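You operate a simulated robot arm through the tools that you are given. There is no shell and no other tool.

The job below is to be done with a simulated robot arm. You get a single attempt, and the scene is never put back.

TASK
Strip the air manifold and stand its fittings in the black rack.
Fine: press the red button on it to free the coupler; gauge in the empty end hole, coupler in the hole beside it.

It is judged by the outcome, as a careful person would: the job done as asked, and still so three seconds after it is handed in. It fails if anything else is knocked over, pushed out of place, dropped, spilled or broken.

THE ROBOT
A 7-joint arm with a two-finger parallel gripper, fixed in place. Base frame: the origin is at the foot of the arm, x ahead of it, y to its left, z up; the work surface is at about z = 0.82. Lengths are in m, angles in degrees, forces in N, time in s.
Its first joint turns from -166.0 to 166.0 degrees. Payload 1.57 kg.
Tool frame: the origin (TCP) lies between the finger pads and is the grasp point; the fingertips stand 0.03 m ahead of it; z points along the fingers, y is the line along which they close. The gripper opens to 0.11 m. The fingers are 0.024 m wide and 0.012 m thick; the gripper's body (0.048 by 0.112 m) begins 0.078 m behind the TCP.
Orientation is that of the tool frame in the base frame, as a unit quaternion [x, y, z, w]. With the fingers straight down and closing along the base's y, the tool's x points along the base's -x, its y along +y and its z along -z.

THE INTERFACE
- The arm moves only by the tool send_rows. Its arguments are lists of equal length, an entry for each row: "linear": the shift along the tool's x, y, z in cm, a list of three; "delta_rot": the turn, a rotation vector about the tool's x, y, z in degrees, a list of three; "claw": the finger opening in cm, from 0 to 11. In form: {"linear": [[x, y, z], ...], "delta_rot": [[ax, ay, az], ...], "claw": [claw, ...]}. A call has 1 to 20 rows; each row shifts and turns the commanded pose from where the row before left it, along the tool's axes as they then stand. Rows are played at 5 a second. More than 0.05 m and 8.6 degrees between two rows, or a gripper value outside its range, and nothing of the call is played. Where a pose cannot be reached the arm comes as near as it can. A force on the tool above 50 N (or 10 N above the force at the start of the call, whichever is more), or a blocked arm, ends the call early, and 0.2 s more pass. Each finger travels about 0.108 m/s and halts on what it meets, pressing with about 34 N; the grip force reading is that of the motor and also rises with nothing between the fingers. The clock runs only during rows and for 0.2 s after the last one: add rows that do not move to give the fingers time. It gives the time, the measured TCP pose, the force on the tool (base axes), the opening and the grip force at its end, in the units of the frame above (readings bear some noise), with the torque about the TCP (base axes, N m) and any sound that the robot's microphone picked up, and new pictures: "pictures" is both (left out), scene, wrist or none.
- Cameras (640 x 400 px; columns grow to the right, rows downward): "scene" is fixed at [0.0706, -0.656, 1.4122]; the picture's right is [0.30, -0.95, 0.00], its down [-0.52, -0.16, -0.84] and it looks along [0.80, 0.25, -0.55] (base axes); focal length 319 px, centre (320, 200). "wrist" rides on the gripper at [0.07, 0.016, -0.141] in the tool frame; the picture's right is [-0.23, 0.97, 0.00], its down [-0.86, -0.20, -0.48] and it looks along [-0.47, -0.11, 0.88] (tool axes); focal length 222 px, centre (320, 200). There is no depth. A picture from a camera that has moved, and an enlarged one, comes with that camera's place and axes in the base frame and with its lens. The place of the scene camera against the robot may be out by one fixed shift of up to 0.025 m in any direction.
- move_column(by): slides the trunk up (or, below 0, down) by that many m; the arm rides with it, the base frame stays. It gives what a move gives, with no picture.
- enlarge(camera, box): a new picture of the part [left, top, right, bottom] of that camera's present view, enlarged. No time passes.
- sign_off(): hands the job in; it is judged then, once.

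Places have to be worked out from the pictures, the camera data and where the tool is seen. Open the gripper and draw the arm clear of the work before you hand the job in, unless the task says otherwise.

The tools are called after "Call:" by a JSON object that holds its "method" and its "body". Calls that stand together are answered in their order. send_rows: Moves the arm, as the interface text tells. Its arguments: {"type":"object","properties":{"linear":{"type":"array","items":{"type":"array","items":{"type":"number"}}},"delta_rot":{"type":"array","items":{"type":"array","items":{"type":"number"}}},"claw":{"type":"array","items":{"type":"number"}},"pictures":{"type":"string","enum":["both","scene","wrist","none"]}},"required":["linear","delta_rot","claw"]} The other tools are called the same way: move_column (by) slides the trunk up or down; enlarge (camera, box) takes an enlarged picture of a part of a camera's view; sign_off () hands the job in.

At the start:

```text
time_s: 0.0
ee_pos: [0.6072, -0.3354, 1.1702]
tool_rot: [0.0, 1.0, 0.0, 0.0]
contact_force: [0.3, -0.8, -0.4]
wrist_torque: [-0.02, -0.03, -0.01]
gripper_width: 0.1097
gripper_force: 0.0
trunk travel left (down, up): [-0.425, 0.185]
```

scene: 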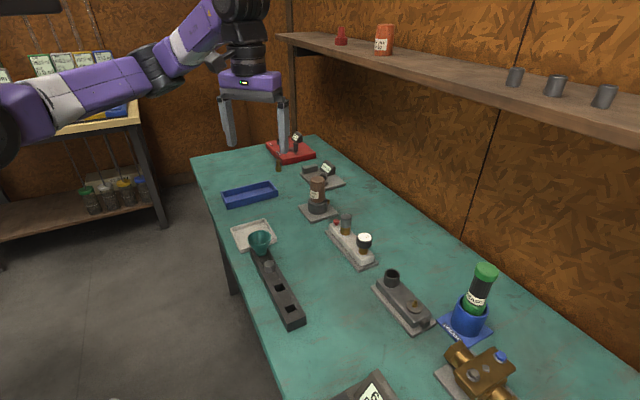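
wrist: 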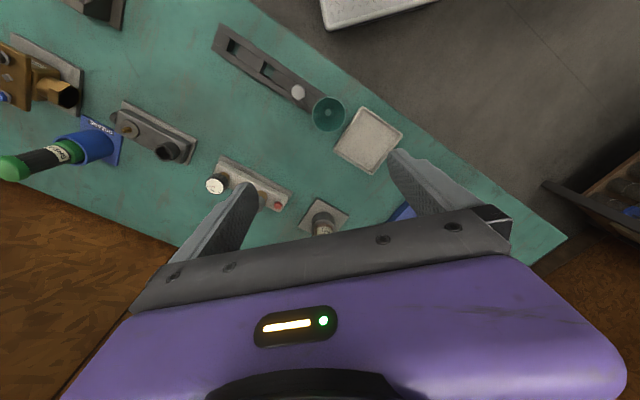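

I can see the bench with several fixtures; the manifold is probably the white/grey block with a red button, a gauge and a coupler. I'll enlarge several regions to identify parts.

Call:
{"method": "enlarge", "body": {"camera": "scene", "box": [310, 190, 400, 280]}}

Call:
{"method": "enlarge", "body": {"camera": "scene", "box": [220, 210, 330, 340]}}

Call:
{"method": "enlarge", "body": {"camera": "wrist", "box": [190, 10, 420, 240]}}

Call:
{"method": "enlarge", "body": {"camera": "scene", "box": [360, 240, 540, 400]}}

```text
4.44 times, centred on (355, 235) of scene
camera zoom: at [0.0706, -0.656, 1.4122], right [0.3, -0.95, 0.0], down [-0.52, -0.16, -0.84], along [0.8, 0.25, -0.55], focal length 1418 px, centre (164, 44)
```

zoom: 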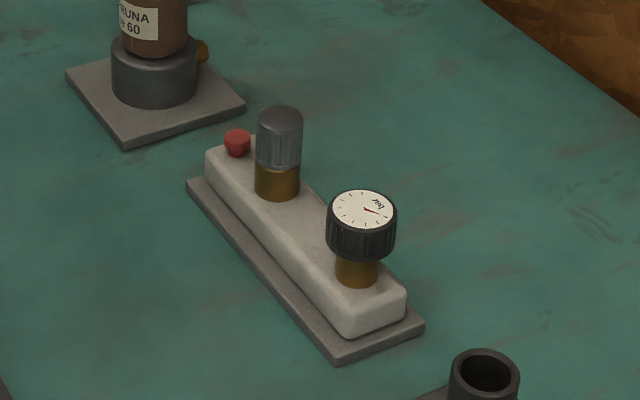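

```text
3.08 times, centred on (275, 275) of scene
camera zoom: at [0.0706, -0.656, 1.4122], right [0.3, -0.95, 0.0], down [-0.52, -0.16, -0.84], along [0.8, 0.25, -0.55], focal length 982 px, centre (458, -31)
```

zoom: 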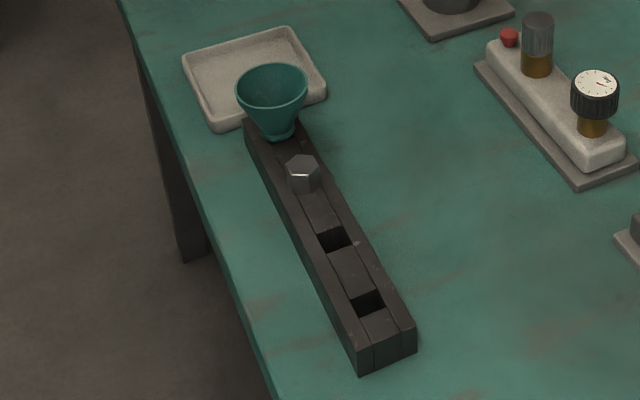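

```text
1.74 times, centred on (305, 125) of wrist
camera zoom: at [0.539, -0.3194, 1.3129], right [0.23, 0.97, 0.0], down [0.86, -0.2, 0.48], along [0.47, -0.11, -0.88], focal length 386 px, centre (346, 330)
```

zoom: 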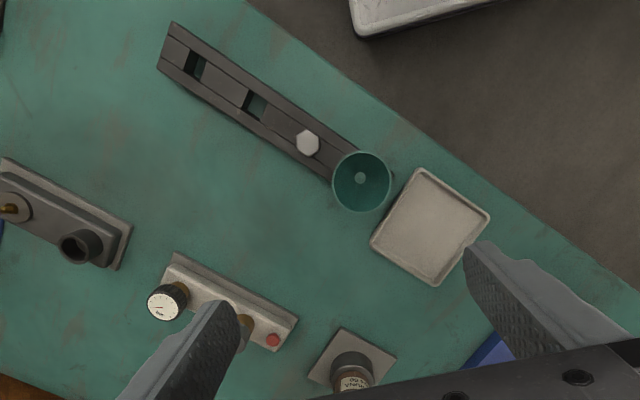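

```text
2.50 times, centred on (450, 320) of scene
camera zoom: at [0.0706, -0.656, 1.4122], right [0.3, -0.95, 0.0], down [-0.52, -0.16, -0.84], along [0.8, 0.25, -0.55], focal length 798 px, centre (-5, -100)
```

zoom: 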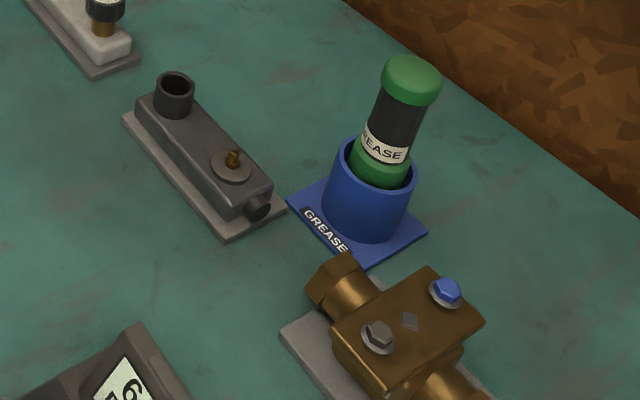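

The manifold is the pale block with red button, grey-capped coupler and dial gauge; the rack has a funnel, a bolt, then two empty holes with the end hole nearest the scene camera's bottom. I'll move the gripper above the manifold at a safe height and yaw about -45° to align with it, then look.

Call:
{"method": "send_rows", "body": {"linear": [[-2.0, -3.8, 1], [-2.0, -3.8, 1], [-2.0, -3.8, 1], [-2.0, -3.8, 1], [-2.0, -3.8, 1], [0, 0, 0], [0, 0, 0], [0, 0, 0], [0, 0, 0], [0, 0, 0], [0, 0, 0], [0, 0, 0], [0, 0, 0]], "delta_rot": [[0, 0, 0], [0, 0, 0], [0, 0, 0], [0, 0, 0], [0, 0, 0], [0, 0, -7.5], [0, 0, -7.5], [0, 0, -7.5], [0, 0, -7.5], [0, 0, -7.5], [0, 0, -7.5], [0, 0, 0], [0, 0, 0]], "claw": [11, 11, 11, 11, 11, 11, 11, 11, 11, 11, 11, 11, 11]}}

```text
time_s: 2.8
ee_pos: [0.7083, -0.5258, 1.1197]
tool_rot: [-0.383, 0.924, 0.0, 0.0]
contact_force: [-0.3, 0.8, -0.5]
wrist_torque: [0.0, -0.01, -0.01]
gripper_width: 0.1098
gripper_force: 0.0
trunk travel left (down, up): [-0.425, 0.185]
camera wrist: at [0.6484, -0.5632, 1.2622], right [-0.53, 0.85, 0.0], down [0.75, 0.46, 0.48], along [0.41, 0.25, -0.88], focal length 222 px, centre (320, 200)
```

scene: 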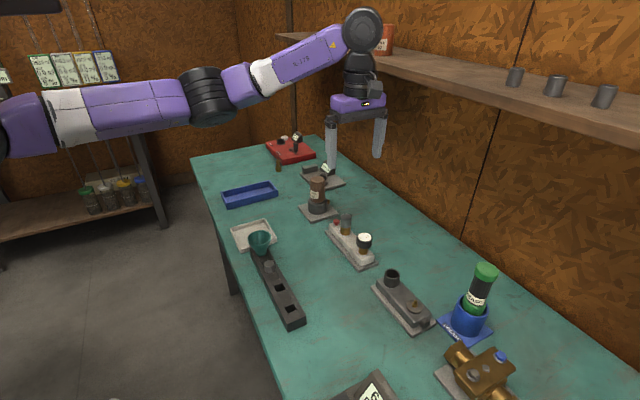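
wrist: 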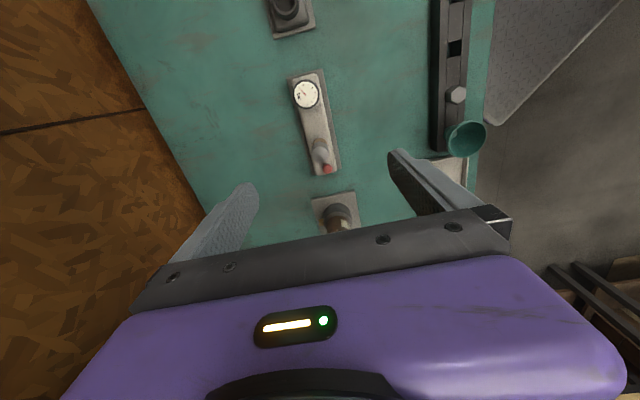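

The view confirms the manifold runs almost along the tool's x axis now. I'll come lower and back so the camera looks at the manifold in the middle of the picture.

Call:
{"method": "send_rows", "body": {"linear": [[2.1, 0.4, 4], [2.1, 0.4, 4], [2.1, 0.4, 4], [0, 0, 0]], "delta_rot": [[0, 0, 0], [0, 0, 0], [0, 0, 0], [0, 0, 0]], "claw": [11, 11, 11, 11]}}

Call:
{"method": "enlarge", "body": {"camera": "wrist", "box": [220, 80, 420, 280]}}

```text
time_s: 3.8
ee_pos: [0.6547, -0.5618, 1.0016]
tool_rot: [-0.383, 0.924, 0.0, 0.0]
contact_force: [0.2, 0.3, -0.3]
wrist_torque: [0.0, 0.02, -0.01]
gripper_width: 0.1099
gripper_force: 0.0
trunk travel left (down, up): [-0.425, 0.185]
camera wrist: at [0.595, -0.5998, 1.1445], right [-0.53, 0.85, 0.0], down [0.75, 0.46, 0.48], along [0.41, 0.25, -0.88], focal length 222 px, centre (320, 200)
```

scene: 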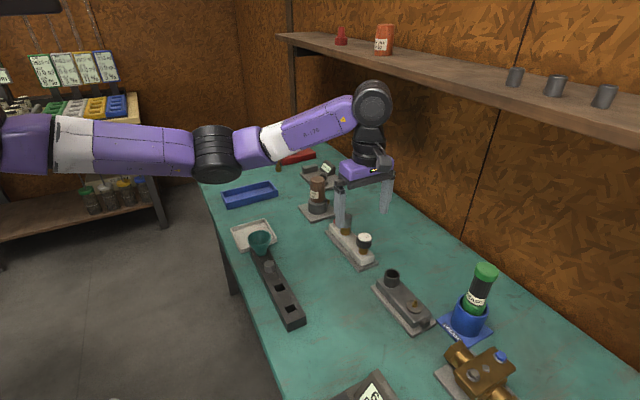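
wrist: 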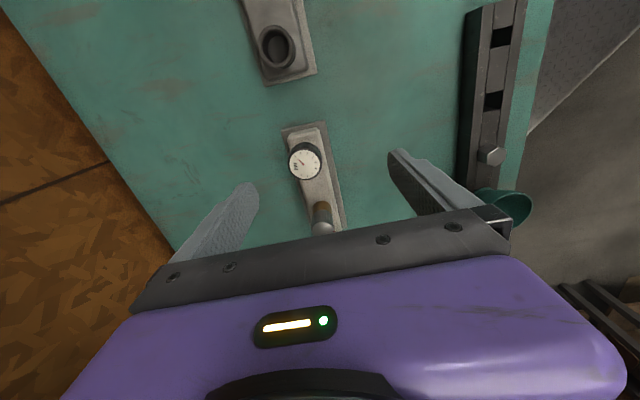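

```text
2.00 times, centred on (320, 180) of wrist
camera zoom: at [0.595, -0.5998, 1.1445], right [-0.53, 0.85, 0.0], down [0.75, 0.46, 0.48], along [0.41, 0.25, -0.88], focal length 444 px, centre (320, 240)
```

zoom: 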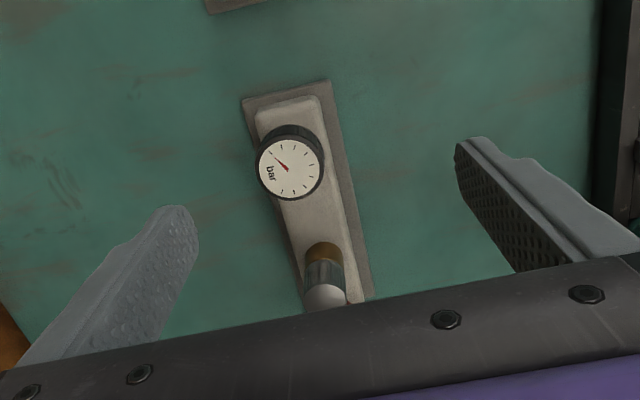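

Gauge dial centre triangulates to about (0.676, -0.570, 0.906). Next I shift toward the button end, slightly higher, to see the coupler and button clearly.

Call:
{"method": "send_rows", "body": {"linear": [[0, 0, -4], [-3.5, -0.4, 0], [-3.5, -0.4, 0], [-3.5, -0.4, 0], [-3.5, -0.4, 0], [0, 0, 0]], "delta_rot": [[0, 0, 0], [0, 0, 0], [0, 0, 0], [0, 0, 0], [0, 0, 0], [0, 0, 0]], "claw": [11, 11, 11, 11, 11, 11]}}

Call:
{"method": "enlarge", "body": {"camera": "wrist", "box": [240, 50, 420, 230]}}

```text
time_s: 5.2
ee_pos: [0.7641, -0.4766, 1.0382]
tool_rot: [-0.383, 0.924, 0.0, 0.0]
contact_force: [0.3, 0.6, 0.3]
wrist_torque: [-0.01, 0.03, 0.02]
gripper_width: 0.11
gripper_force: 0.0
trunk travel left (down, up): [-0.425, 0.185]
camera wrist: at [0.7047, -0.5138, 1.1815], right [-0.53, 0.85, 0.0], down [0.75, 0.46, 0.48], along [0.41, 0.25, -0.88], focal length 222 px, centre (320, 200)
```

scene: 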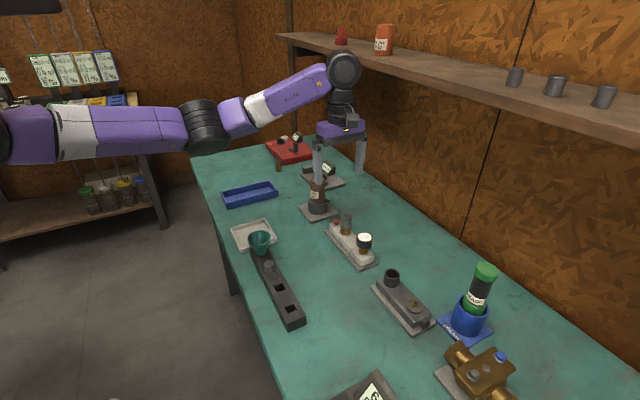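
wrist: 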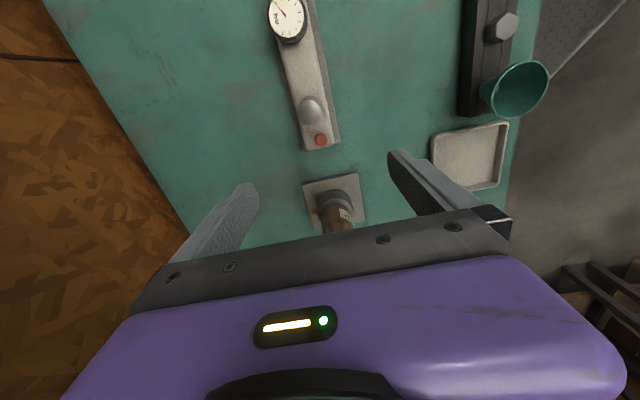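

```text
2.22 times, centred on (330, 140) of wrist
camera zoom: at [0.7047, -0.5138, 1.1815], right [-0.53, 0.85, 0.0], down [0.75, 0.46, 0.48], along [0.41, 0.25, -0.88], focal length 494 px, centre (298, 333)
```

zoom: 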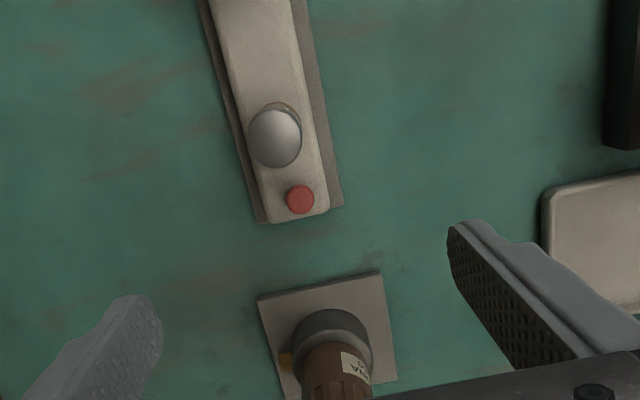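

Button triangulates to about (0.768, -0.473, 0.868) and coupler top to (0.739, -0.507, 0.908), so the manifold lies at 45° as is the rack. Now I move over the rack to measure its holes.

Call:
{"method": "send_rows", "body": {"linear": [[2.0, 3.25, 0.4], [2.0, 3.25, 0.4], [2.0, 3.25, 0.4], [2.0, 3.25, 0.4], [2.0, 3.25, 0.4], [2.0, 3.25, 0.4], [2.0, 3.25, 0.4], [0, 0, 0]], "delta_rot": [[0, 0, 0], [0, 0, 0], [0, 0, 0], [0, 0, 0], [0, 0, 0], [0, 0, 0], [0, 0, 0], [0, 0, 0]], "claw": [11, 11, 11, 11, 11, 11, 11, 11]}}

Call:
{"method": "enlarge", "body": {"camera": "wrist", "box": [220, 20, 420, 220]}}

```text
time_s: 7.0
ee_pos: [0.5027, -0.4154, 1.01]
tool_rot: [-0.382, 0.924, 0.0, 0.0]
contact_force: [-0.3, 0.5, 0.4]
wrist_torque: [0.01, 0.04, 0.0]
gripper_width: 0.11
gripper_force: 0.0
trunk travel left (down, up): [-0.425, 0.185]
camera wrist: at [0.4432, -0.4538, 1.1524], right [-0.53, 0.85, 0.0], down [0.75, 0.46, 0.48], along [0.41, 0.25, -0.88], focal length 222 px, centre (320, 200)
```

scene: 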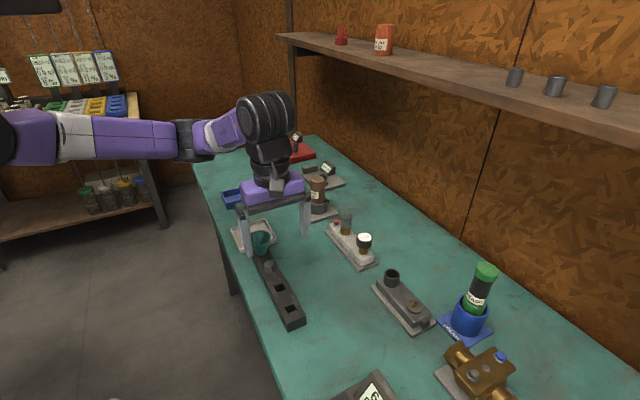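
wrist: 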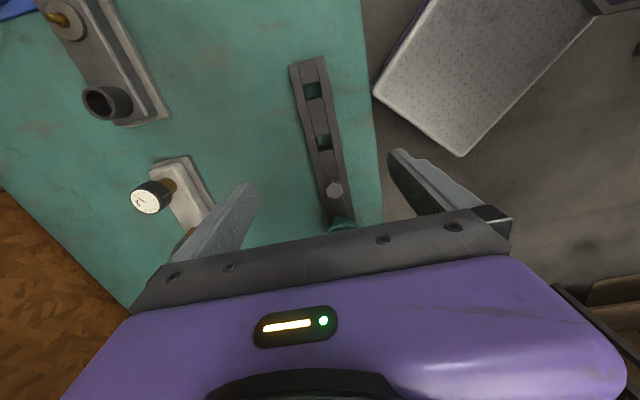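

```text
2.00 times, centred on (320, 120) of wrist
camera zoom: at [0.4432, -0.4538, 1.1524], right [-0.53, 0.85, 0.0], down [0.75, 0.46, 0.48], along [0.41, 0.25, -0.88], focal length 444 px, centre (320, 360)
```

zoom: 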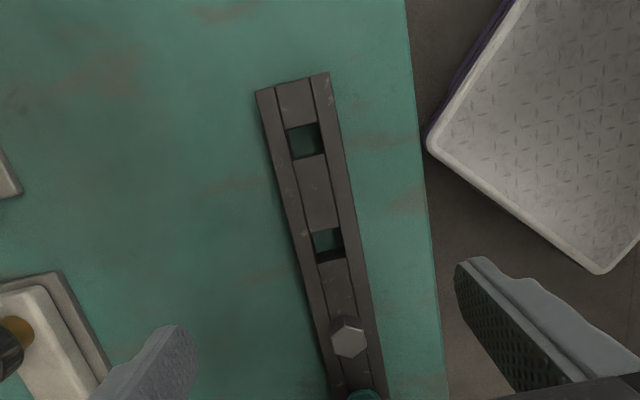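

I'll zoom further on the rack's holes.

Call:
{"method": "enlarge", "body": {"camera": "wrist", "box": [280, 50, 360, 130]}}

Call:
{"method": "enlarge", "body": {"camera": "wrist", "box": [280, 120, 380, 220]}}

Call:
{"method": "enlarge", "body": {"camera": "scene", "box": [240, 230, 320, 335]}}

Call:
{"method": "enlarge", "body": {"camera": "scene", "box": [325, 205, 385, 275]}}

```text
5.00 times, centred on (320, 90) of wrist
camera zoom: at [0.4432, -0.4538, 1.1524], right [-0.53, 0.85, 0.0], down [0.75, 0.46, 0.48], along [0.41, 0.25, -0.88], focal length 1111 px, centre (320, 750)
```

zoom: 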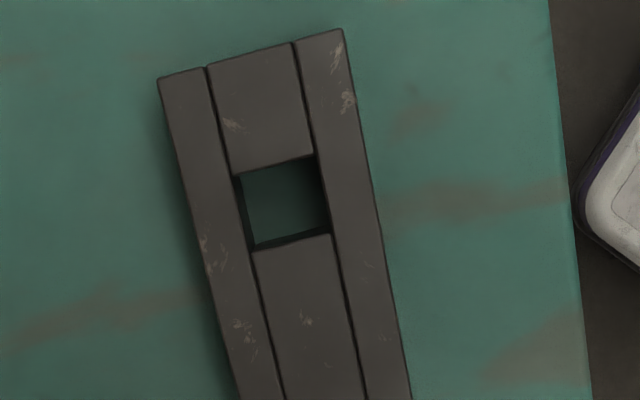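

```text
4.00 times, centred on (330, 170) of wrist
camera zoom: at [0.4432, -0.4538, 1.1524], right [-0.53, 0.85, 0.0], down [0.75, 0.46, 0.48], along [0.41, 0.25, -0.88], focal length 888 px, centre (280, 320)
```

zoom: 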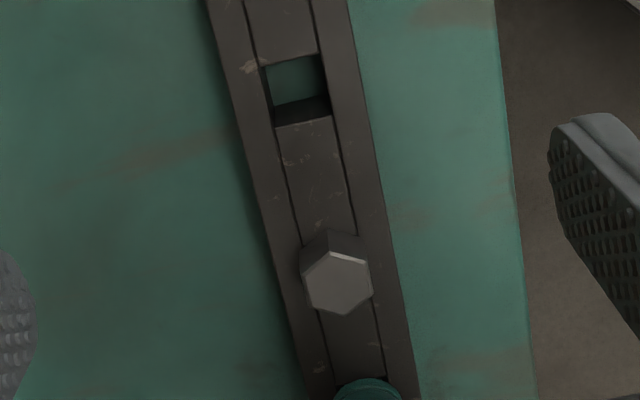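

```text
3.81 times, centred on (280, 282) of scene
camera zoom: at [0.0706, -0.656, 1.4122], right [0.3, -0.95, 0.0], down [-0.52, -0.16, -0.84], along [0.8, 0.25, -0.55], focal length 1215 px, centre (472, -114)
```

zoom: 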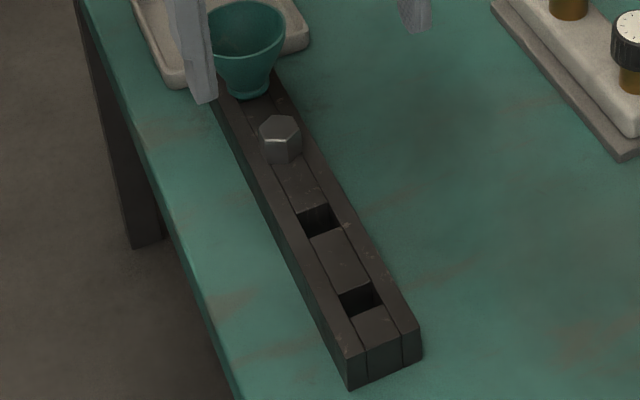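

```text
5.71 times, centred on (355, 240) of scene
camera zoom: at [0.0706, -0.656, 1.4122], right [0.3, -0.95, 0.0], down [-0.52, -0.16, -0.84], along [0.8, 0.25, -0.55], focal length 1823 px, centre (120, -29)
```

zoom: 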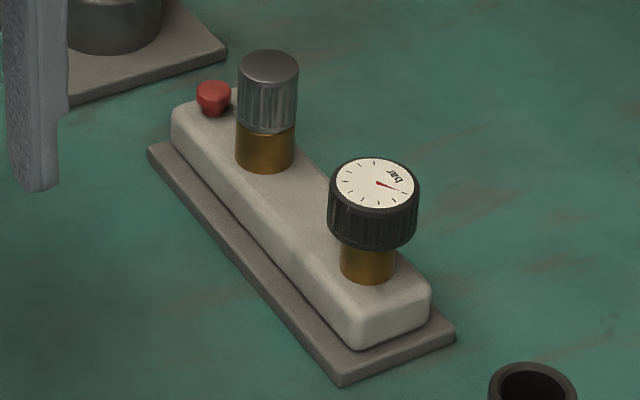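

The rack's holes are about 2 cm square through-holes (top at z≈0.85), end hole near (0.459,-0.455), so the fittings must have narrower plugs. First I'll close the gripper and go above the red button at (0.768,-0.473).

Call:
{"method": "send_rows", "body": {"linear": [[-2.1, -3.26, -0.3], [-2.1, -3.26, -0.3], [-2.1, -3.26, -0.3], [-2.1, -3.26, -0.3], [-2.1, -3.26, -0.3], [-2.1, -3.26, 0], [-2.1, -3.26, 0], [0, 0, 0], [0, 0, 0]], "delta_rot": [[0, 0, 0], [0, 0, 0], [0, 0, 0], [0, 0, 0], [0, 0, 0], [0, 0, 0], [0, 0, 0], [0, 0, 0], [0, 0, 0]], "claw": [0, 0, 0, 0, 0, 0, 0, 0, 0]}}

Call:
{"method": "enlarge", "body": {"camera": "wrist", "box": [240, 50, 420, 230]}}

Call:
{"method": "enlarge", "body": {"camera": "scene", "box": [300, 170, 380, 260]}}

```text
time_s: 9.0
ee_pos: [0.7692, -0.4654, 1.0272]
tool_rot: [-0.382, 0.924, 0.0, 0.0]
contact_force: [0.0, -0.7, -0.2]
wrist_torque: [0.0, -0.01, -0.01]
gripper_width: 0.0
gripper_force: 21.4
trunk travel left (down, up): [-0.425, 0.185]
camera wrist: at [0.7095, -0.5041, 1.169], right [-0.53, 0.85, 0.0], down [0.75, 0.46, 0.48], along [0.41, 0.25, -0.88], focal length 222 px, centre (320, 200)
```

scene: 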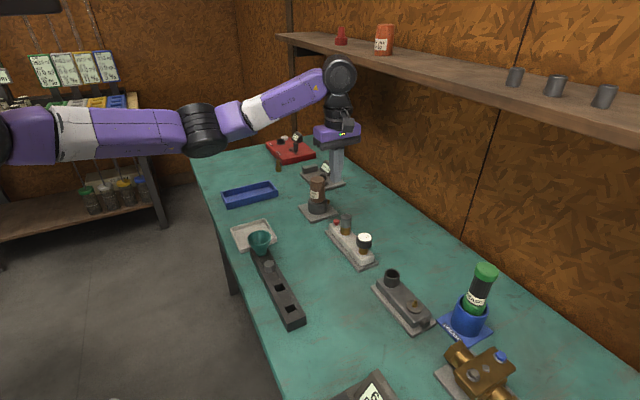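
wrist: 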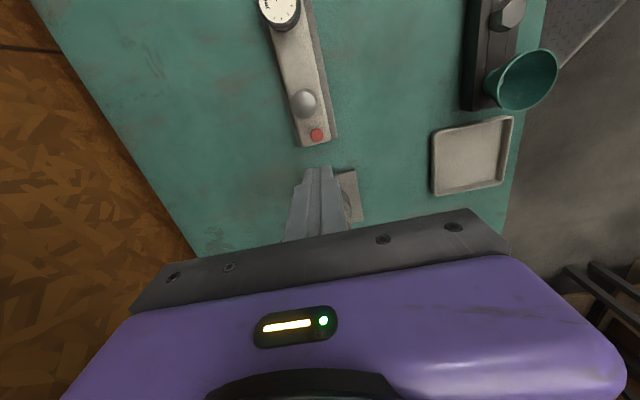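

```text
2.22 times, centred on (330, 140) of wrist
camera zoom: at [0.7095, -0.5041, 1.169], right [-0.53, 0.85, 0.0], down [0.75, 0.46, 0.48], along [0.41, 0.25, -0.88], focal length 494 px, centre (298, 333)
```

zoom: 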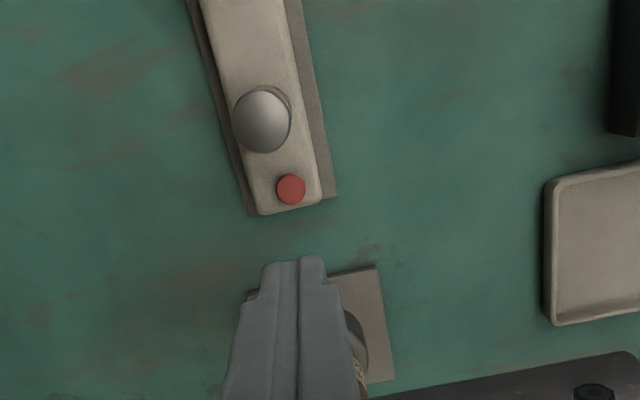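

```text
4.44 times, centred on (340, 215) of scene
camera zoom: at [0.0706, -0.656, 1.4122], right [0.3, -0.95, 0.0], down [-0.52, -0.16, -0.84], along [0.8, 0.25, -0.55], focal length 1418 px, centre (231, 133)
```

zoom: 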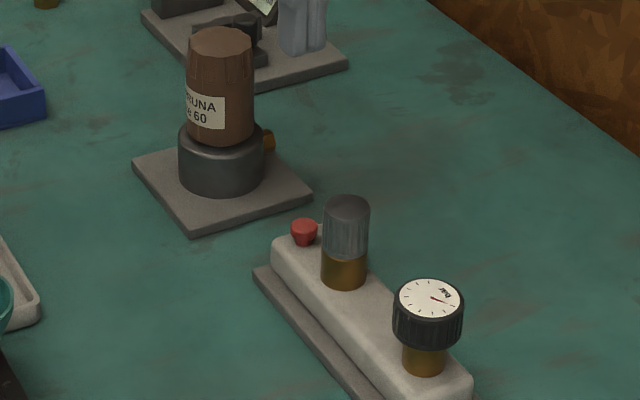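

The position reading differs from the commanded one by a few mm, so I'll hold still and re-read to gauge the noise.

Call:
{"method": "send_rows", "body": {"linear": [[0, 0, 0]], "delta_rot": [[0, 0, 0]], "claw": [0], "pictures": "none"}}

Call:
{"method": "send_rows", "body": {"linear": [[0, 0, 0]], "delta_rot": [[0, 0, 0]], "claw": [0], "pictures": "none"}}

Call:
{"method": "send_rows", "body": {"linear": [[0, 0, 0]], "delta_rot": [[0, 0, 0]], "claw": [0], "pictures": "none"}}

```text
time_s: 9.4
ee_pos: [0.7693, -0.4648, 1.0264]
tool_rot: [-0.384, 0.924, 0.0, 0.0]
contact_force: [-0.2, -0.6, -0.1]
wrist_torque: [-0.02, 0.02, -0.02]
gripper_width: 0.0
gripper_force: 20.9
trunk travel left (down, up): [-0.425, 0.185]
```

```text
time_s: 9.8
ee_pos: [0.769, -0.4659, 1.0267]
tool_rot: [-0.382, 0.924, 0.0, 0.0]
contact_force: [0.5, -0.1, -0.1]
wrist_torque: [0.01, 0.03, 0.01]
gripper_width: 0.0002
gripper_force: 21.4
trunk travel left (down, up): [-0.425, 0.185]
```

```text
time_s: 10.2
ee_pos: [0.7689, -0.4656, 1.026]
tool_rot: [-0.383, 0.924, -0.001, 0.0]
contact_force: [0.5, -0.7, -0.2]
wrist_torque: [0.03, 0.01, 0.0]
gripper_width: 0.0
gripper_force: 21.4
trunk travel left (down, up): [-0.425, 0.185]
```

The noise is only about half a mm, so I'll servo on the measured pose. Correcting laterally over the button and descending to just above it.

Call:
{"method": "send_rows", "body": {"linear": [[0.6, -0.46, 2], [0, 0, 3], [0, 0, 3], [0, 0, 2.5], [0, 0, 0]], "delta_rot": [[0, 0, 0], [0, 0, 0], [0, 0, 0], [0, 0, 0], [0, 0, 0]], "claw": [0, 0, 0, 0, 0]}}

Call:
{"method": "enlarge", "body": {"camera": "wrist", "box": [240, 50, 420, 230]}}

Call:
{"method": "enlarge", "body": {"camera": "scene", "box": [310, 170, 390, 260]}}

```text
time_s: 11.4
ee_pos: [0.7701, -0.4763, 0.9231]
tool_rot: [-0.383, 0.924, 0.0, 0.0]
contact_force: [-0.1, -0.5, -0.8]
wrist_torque: [-0.02, 0.0, -0.01]
gripper_width: 0.0001
gripper_force: 21.4
trunk travel left (down, up): [-0.425, 0.185]
camera wrist: at [0.7105, -0.5141, 1.0659], right [-0.53, 0.85, 0.0], down [0.75, 0.46, 0.48], along [0.41, 0.25, -0.88], focal length 222 px, centre (320, 200)
```

scene: 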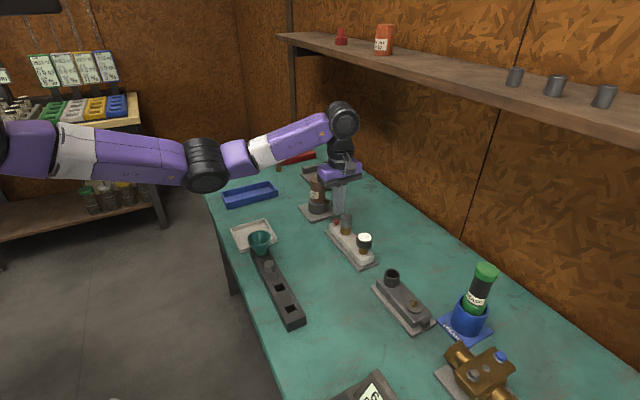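
wrist: 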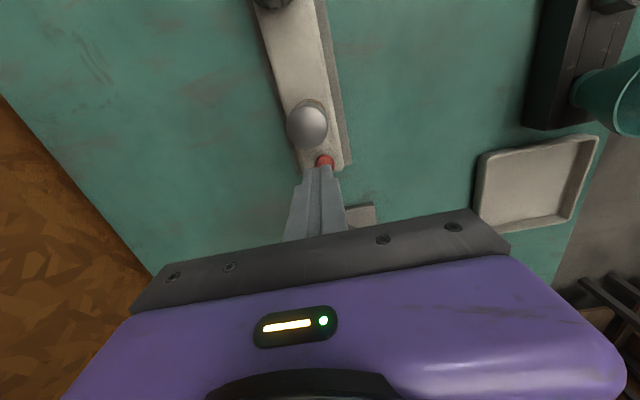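

```text
2.22 times, centred on (330, 140) of wrist
camera zoom: at [0.7105, -0.5141, 1.0659], right [-0.53, 0.85, 0.0], down [0.75, 0.46, 0.48], along [0.41, 0.25, -0.88], focal length 494 px, centre (298, 333)
```

zoom: 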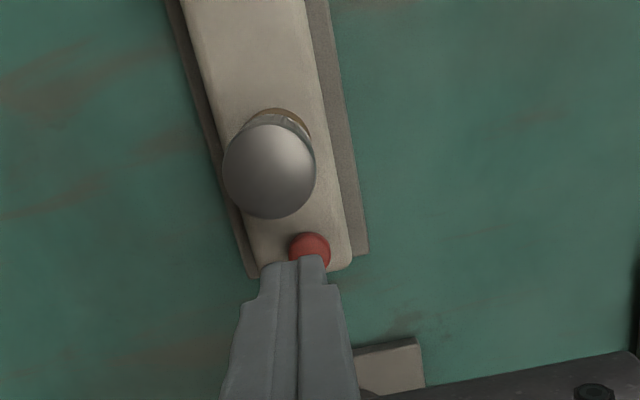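

```text
4.44 times, centred on (350, 215) of scene
camera zoom: at [0.0706, -0.656, 1.4122], right [0.3, -0.95, 0.0], down [-0.52, -0.16, -0.84], along [0.8, 0.25, -0.55], focal length 1418 px, centre (187, 133)
```

zoom: 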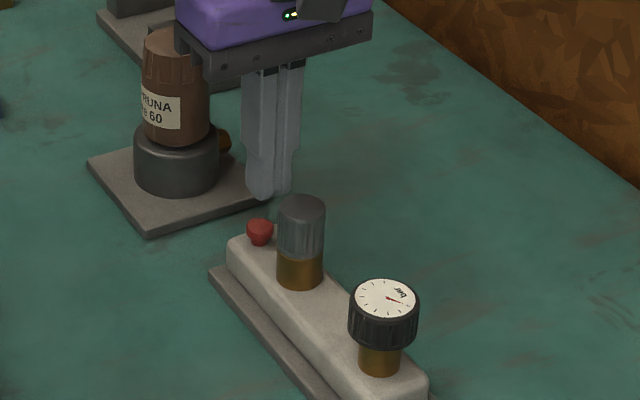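

Fingertips are about 2.5 cm above the button and ~3.5 mm off to one side. I correct that and descend slowly onto it in small steps.

Call:
{"method": "send_rows", "body": {"linear": [[-0.1, 0.35, 0], [0, 0, 1], [0, 0, 0.8], [0, 0, 0], [0, 0, 0]], "delta_rot": [[0, 0, 0], [0, 0, 0], [0, 0, 0], [0, 0, 0], [0, 0, 0]], "claw": [0, 0, 0, 0, 0]}}

Call:
{"method": "enlarge", "body": {"camera": "wrist", "box": [260, 80, 400, 220]}}

Call:
{"method": "enlarge", "body": {"camera": "scene", "box": [310, 190, 370, 250]}}

```text
time_s: 12.6
ee_pos: [0.7668, -0.4726, 0.9064]
tool_rot: [-0.383, 0.924, 0.0, -0.001]
contact_force: [-0.7, 0.8, -0.9]
wrist_torque: [0.04, -0.03, -0.02]
gripper_width: 0.0002
gripper_force: 21.1
trunk travel left (down, up): [-0.425, 0.185]
camera wrist: at [0.7072, -0.5109, 1.0481], right [-0.53, 0.85, 0.0], down [0.75, 0.46, 0.48], along [0.41, 0.25, -0.88], focal length 222 px, centre (320, 200)
```

scene: 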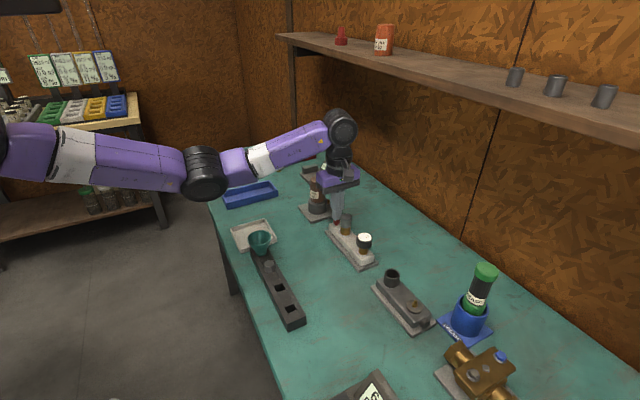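
wrist: 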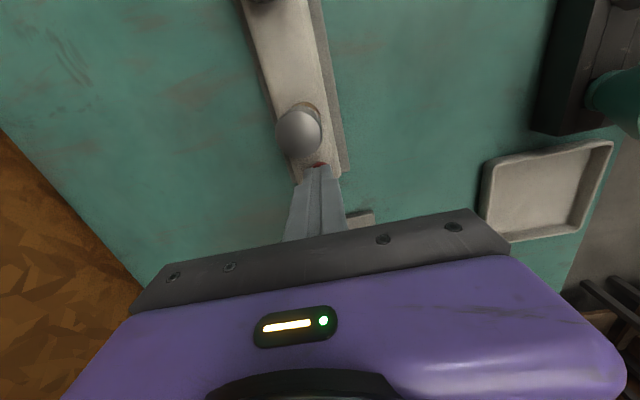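

```text
2.86 times, centred on (330, 150) of wrist
camera zoom: at [0.7072, -0.5109, 1.0481], right [-0.53, 0.85, 0.0], down [0.75, 0.46, 0.48], along [0.41, 0.25, -0.88], focal length 635 px, centre (291, 343)
```

zoom: 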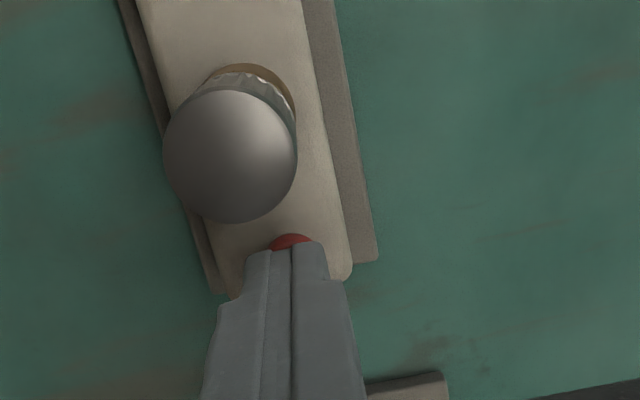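

```text
6.67 times, centred on (340, 220) of scene
camera zoom: at [0.0706, -0.656, 1.4122], right [0.3, -0.95, 0.0], down [-0.52, -0.16, -0.84], along [0.8, 0.25, -0.55], focal length 2127 px, centre (187, 67)
```

zoom: 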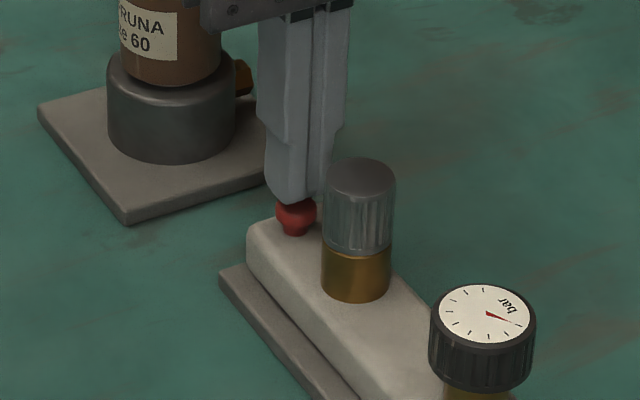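

The tip is centred above the button. I press slowly in 2 mm steps and watch for force and sound.

Call:
{"method": "send_rows", "body": {"linear": [[0, 0, 0.3], [0, 0, 0.3], [0, 0, 0.2], [0, 0, 0.2], [0, 0, 0]], "delta_rot": [[0, 0, 0], [0, 0, 0], [0, 0, 0], [0, 0, 0], [0, 0, 0]], "claw": [0, 0, 0, 0, 0], "pictures": "none"}}

Call:
{"method": "enlarge", "body": {"camera": "scene", "box": [310, 190, 370, 250]}}

```text
time_s: 13.8
ee_pos: [0.7678, -0.4755, 0.8941]
tool_rot: [-0.383, 0.924, 0.0, 0.0]
contact_force: [1.8, -0.4, 2.4]
wrist_torque: [0.02, -0.03, 0.0]
gripper_width: 0.0001
gripper_force: 21.5
trunk travel left (down, up): [-0.425, 0.185]
```

```text
6.67 times, centred on (340, 220) of scene
camera zoom: at [0.0706, -0.656, 1.4122], right [0.3, -0.95, 0.0], down [-0.52, -0.16, -0.84], along [0.8, 0.25, -0.55], focal length 2127 px, centre (187, 67)
```

zoom: 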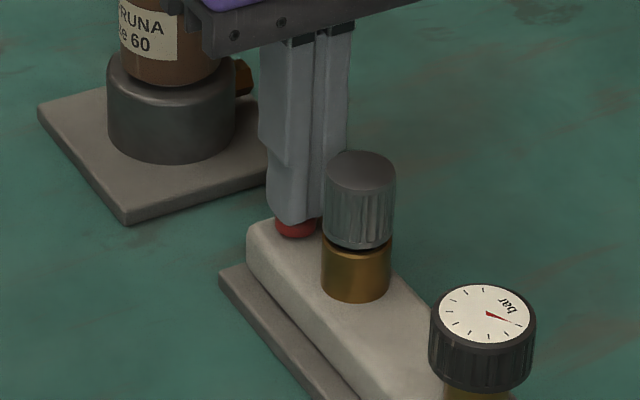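

The button is down (2.4 N) and the grey coupler cap has visibly popped up from its brass socket. I'll press 1 mm further, then lift off and see whether it stays released.

Call:
{"method": "send_rows", "body": {"linear": [[0, 0, 0.15], [0, 0, 0], [0, 0, 0]], "delta_rot": [[0, 0, 0], [0, 0, 0], [0, 0, 0]], "claw": [0, 0, 0], "pictures": "none"}}

Call:
{"method": "enlarge", "body": {"camera": "scene", "box": [310, 190, 370, 250]}}

Call:
{"method": "send_rows", "body": {"linear": [[0, 0, -1], [0, 0, -3], [0, 0, -4], [0, 0, 0]], "delta_rot": [[0, 0, 0], [0, 0, 0], [0, 0, 0], [0, 0, 0]], "claw": [0, 0, 0, 0]}}

Call:
{"method": "enlarge", "body": {"camera": "scene", "box": [320, 195, 390, 265]}}

Call:
{"method": "enlarge", "body": {"camera": "wrist", "box": [240, 40, 400, 200]}}

```text
time_s: 14.6
ee_pos: [0.7673, -0.4734, 0.893]
tool_rot: [-0.383, 0.924, -0.001, 0.0]
contact_force: [2.6, 0.9, 8.9]
wrist_torque: [0.07, -0.08, 0.01]
gripper_width: 0.0
gripper_force: 21.1
trunk travel left (down, up): [-0.425, 0.185]
```

```text
6.67 times, centred on (340, 220) of scene
camera zoom: at [0.0706, -0.656, 1.4122], right [0.3, -0.95, 0.0], down [-0.52, -0.16, -0.84], along [0.8, 0.25, -0.55], focal length 2127 px, centre (187, 67)
```

zoom: 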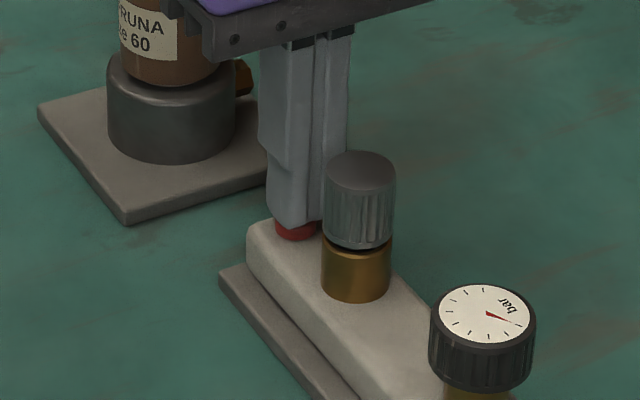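

```text
time_s: 15.6
ee_pos: [0.7666, -0.4725, 0.9744]
tool_rot: [-0.383, 0.924, 0.0, 0.0]
contact_force: [0.3, -0.9, 0.2]
wrist_torque: [0.01, -0.01, -0.01]
gripper_width: 0.0
gripper_force: 21.2
trunk travel left (down, up): [-0.425, 0.185]
camera wrist: at [0.7074, -0.5106, 1.1161], right [-0.53, 0.85, 0.0], down [0.75, 0.46, 0.48], along [0.41, 0.25, -0.88], focal length 222 px, centre (320, 200)
```

scene: 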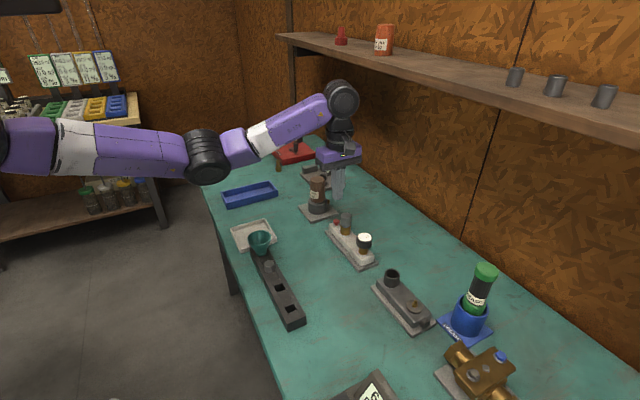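
wrist: 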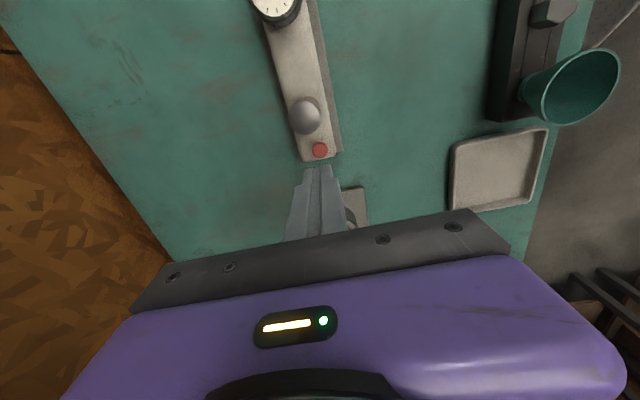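

```text
5.71 times, centred on (355, 230) of scene
camera zoom: at [0.0706, -0.656, 1.4122], right [0.3, -0.95, 0.0], down [-0.52, -0.16, -0.84], along [0.8, 0.25, -0.55], focal length 1823 px, centre (120, 29)
```

zoom: 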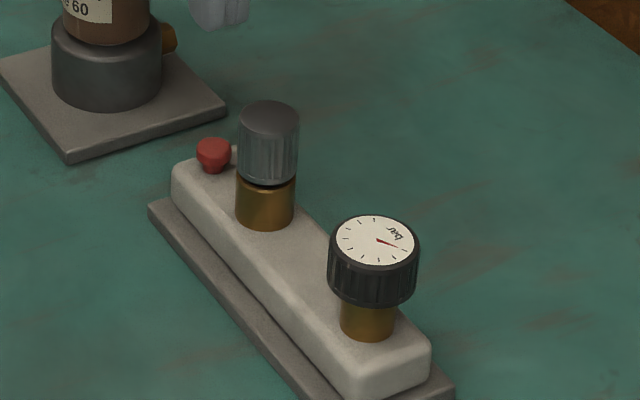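

```text
2.50 times, centred on (320, 120) of wrist
camera zoom: at [0.7074, -0.5106, 1.1161], right [-0.53, 0.85, 0.0], down [0.75, 0.46, 0.48], along [0.41, 0.25, -0.88], focal length 555 px, centre (320, 400)
```

zoom: 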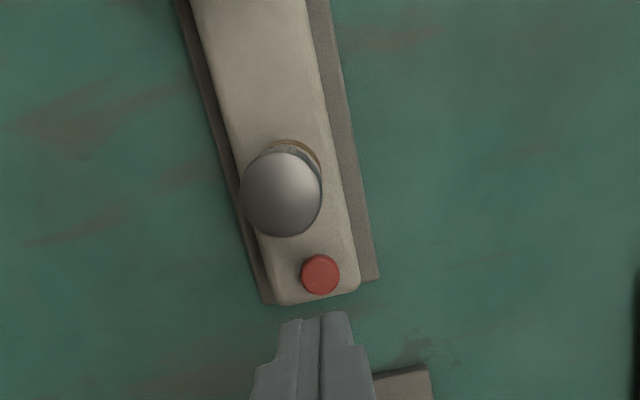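

The coupler stays popped up (cap raised ~3–4 mm off the brass socket). I'll now open to 5 cm and position above the coupler at about (0.7397, -0.5065).

Call:
{"method": "send_rows", "body": {"linear": [[0, 0, -1], [2.15, -0.25, 0], [2.15, -0.25, 0], [0, 0, 0], [0, 0, 0]], "delta_rot": [[0, 0, 0], [0, 0, 0], [0, 0, 0], [0, 0, 0], [0, 0, 0]], "claw": [5, 5, 5, 5, 5]}}

Call:
{"method": "enlarge", "body": {"camera": "wrist", "box": [220, 80, 420, 280]}}

Call:
{"method": "enlarge", "body": {"camera": "scene", "box": [310, 170, 390, 260]}}

```text
time_s: 16.8
ee_pos: [0.7423, -0.506, 0.9848]
tool_rot: [-0.383, 0.924, 0.0, 0.0]
contact_force: [0.8, -0.3, -0.7]
wrist_torque: [0.0, 0.02, 0.0]
gripper_width: 0.0501
gripper_force: 0.0
trunk travel left (down, up): [-0.425, 0.185]
camera wrist: at [0.6826, -0.5441, 1.1279], right [-0.53, 0.85, 0.0], down [0.75, 0.46, 0.48], along [0.41, 0.25, -0.88], focal length 222 px, centre (320, 200)
```

scene: 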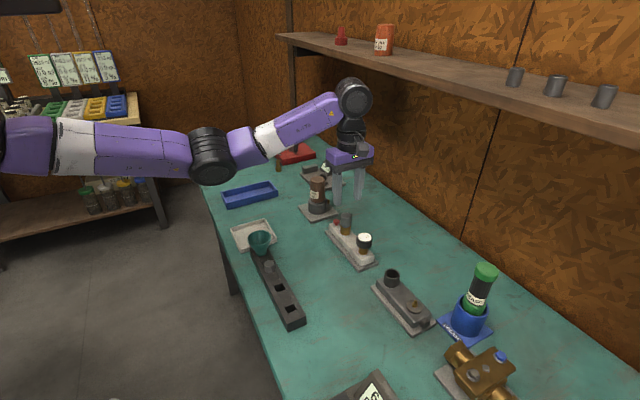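
wrist: 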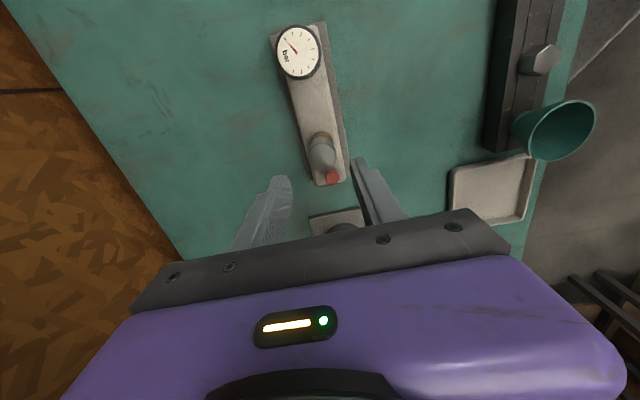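

```text
2.00 times, centred on (320, 180) of wrist
camera zoom: at [0.6826, -0.5441, 1.1279], right [-0.53, 0.85, 0.0], down [0.75, 0.46, 0.48], along [0.41, 0.25, -0.88], focal length 444 px, centre (320, 240)
```

zoom: 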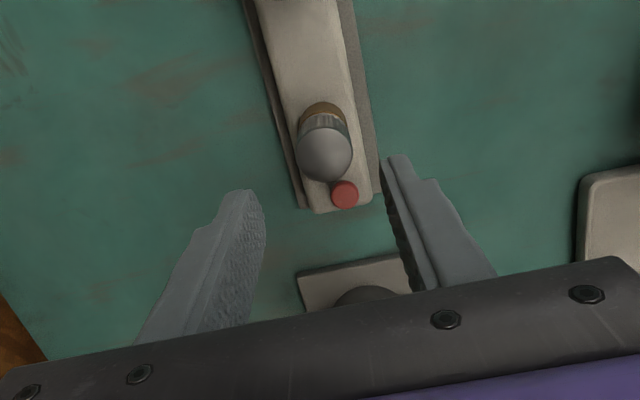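

```text
4.44 times, centred on (350, 215) of scene
camera zoom: at [0.0706, -0.656, 1.4122], right [0.3, -0.95, 0.0], down [-0.52, -0.16, -0.84], along [0.8, 0.25, -0.55], focal length 1418 px, centre (187, 133)
```

zoom: 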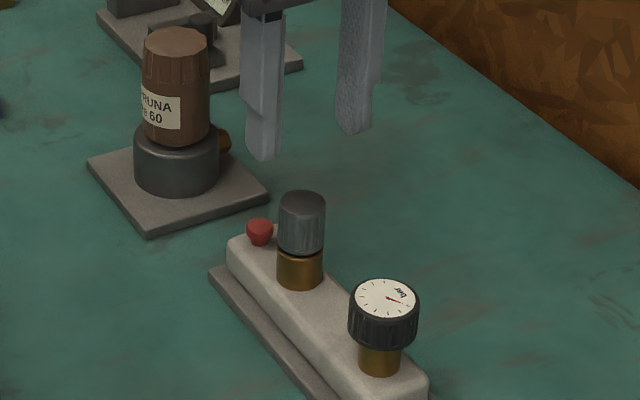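

Coupler top measures (0.739,-0.506). I'll correct by ~2 mm and descend until the fingertips straddle the cap (TCP z≈0.92).

Call:
{"method": "send_rows", "body": {"linear": [[0.24, 0.2, 2], [0, 0, 2], [0, 0, 1.5], [0, 0, 1.0], [0, 0, 0]], "delta_rot": [[0, 0, 0], [0, 0, 0], [0, 0, 0], [0, 0, 0], [0, 0, 0]], "claw": [5, 5, 5, 5, 5]}}

Call:
{"method": "enlarge", "body": {"camera": "wrist", "box": [240, 100, 400, 260]}}

Call:
{"method": "enlarge", "body": {"camera": "scene", "box": [310, 190, 380, 260]}}

```text
time_s: 18.0
ee_pos: [0.7372, -0.5083, 0.9189]
tool_rot: [-0.383, 0.924, 0.001, -0.001]
contact_force: [0.4, 0.4, -0.1]
wrist_torque: [0.0, -0.04, 0.0]
gripper_width: 0.0501
gripper_force: 0.0
trunk travel left (down, up): [-0.425, 0.185]
camera wrist: at [0.6775, -0.5454, 1.0617], right [-0.53, 0.85, 0.0], down [0.75, 0.46, 0.48], along [0.41, 0.25, -0.88], focal length 222 px, centre (320, 200)
```

scene: 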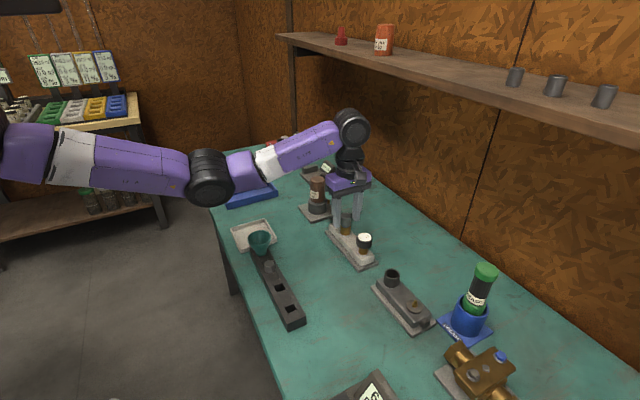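
wrist: 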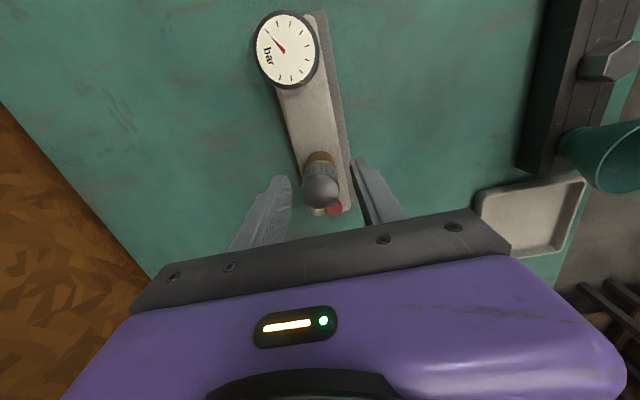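

```text
2.50 times, centred on (320, 180) of wrist
camera zoom: at [0.6775, -0.5454, 1.0617], right [-0.53, 0.85, 0.0], down [0.75, 0.46, 0.48], along [0.41, 0.25, -0.88], focal length 555 px, centre (320, 250)
```

zoom: 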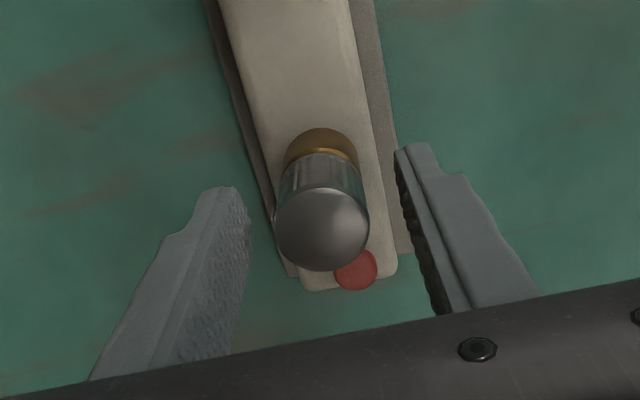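

```text
5.71 times, centred on (345, 225) of scene
camera zoom: at [0.0706, -0.656, 1.4122], right [0.3, -0.95, 0.0], down [-0.52, -0.16, -0.84], along [0.8, 0.25, -0.55], focal length 1823 px, centre (177, 57)
```

zoom: 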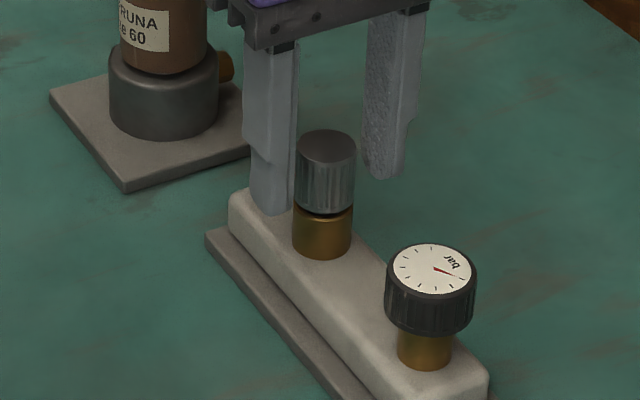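

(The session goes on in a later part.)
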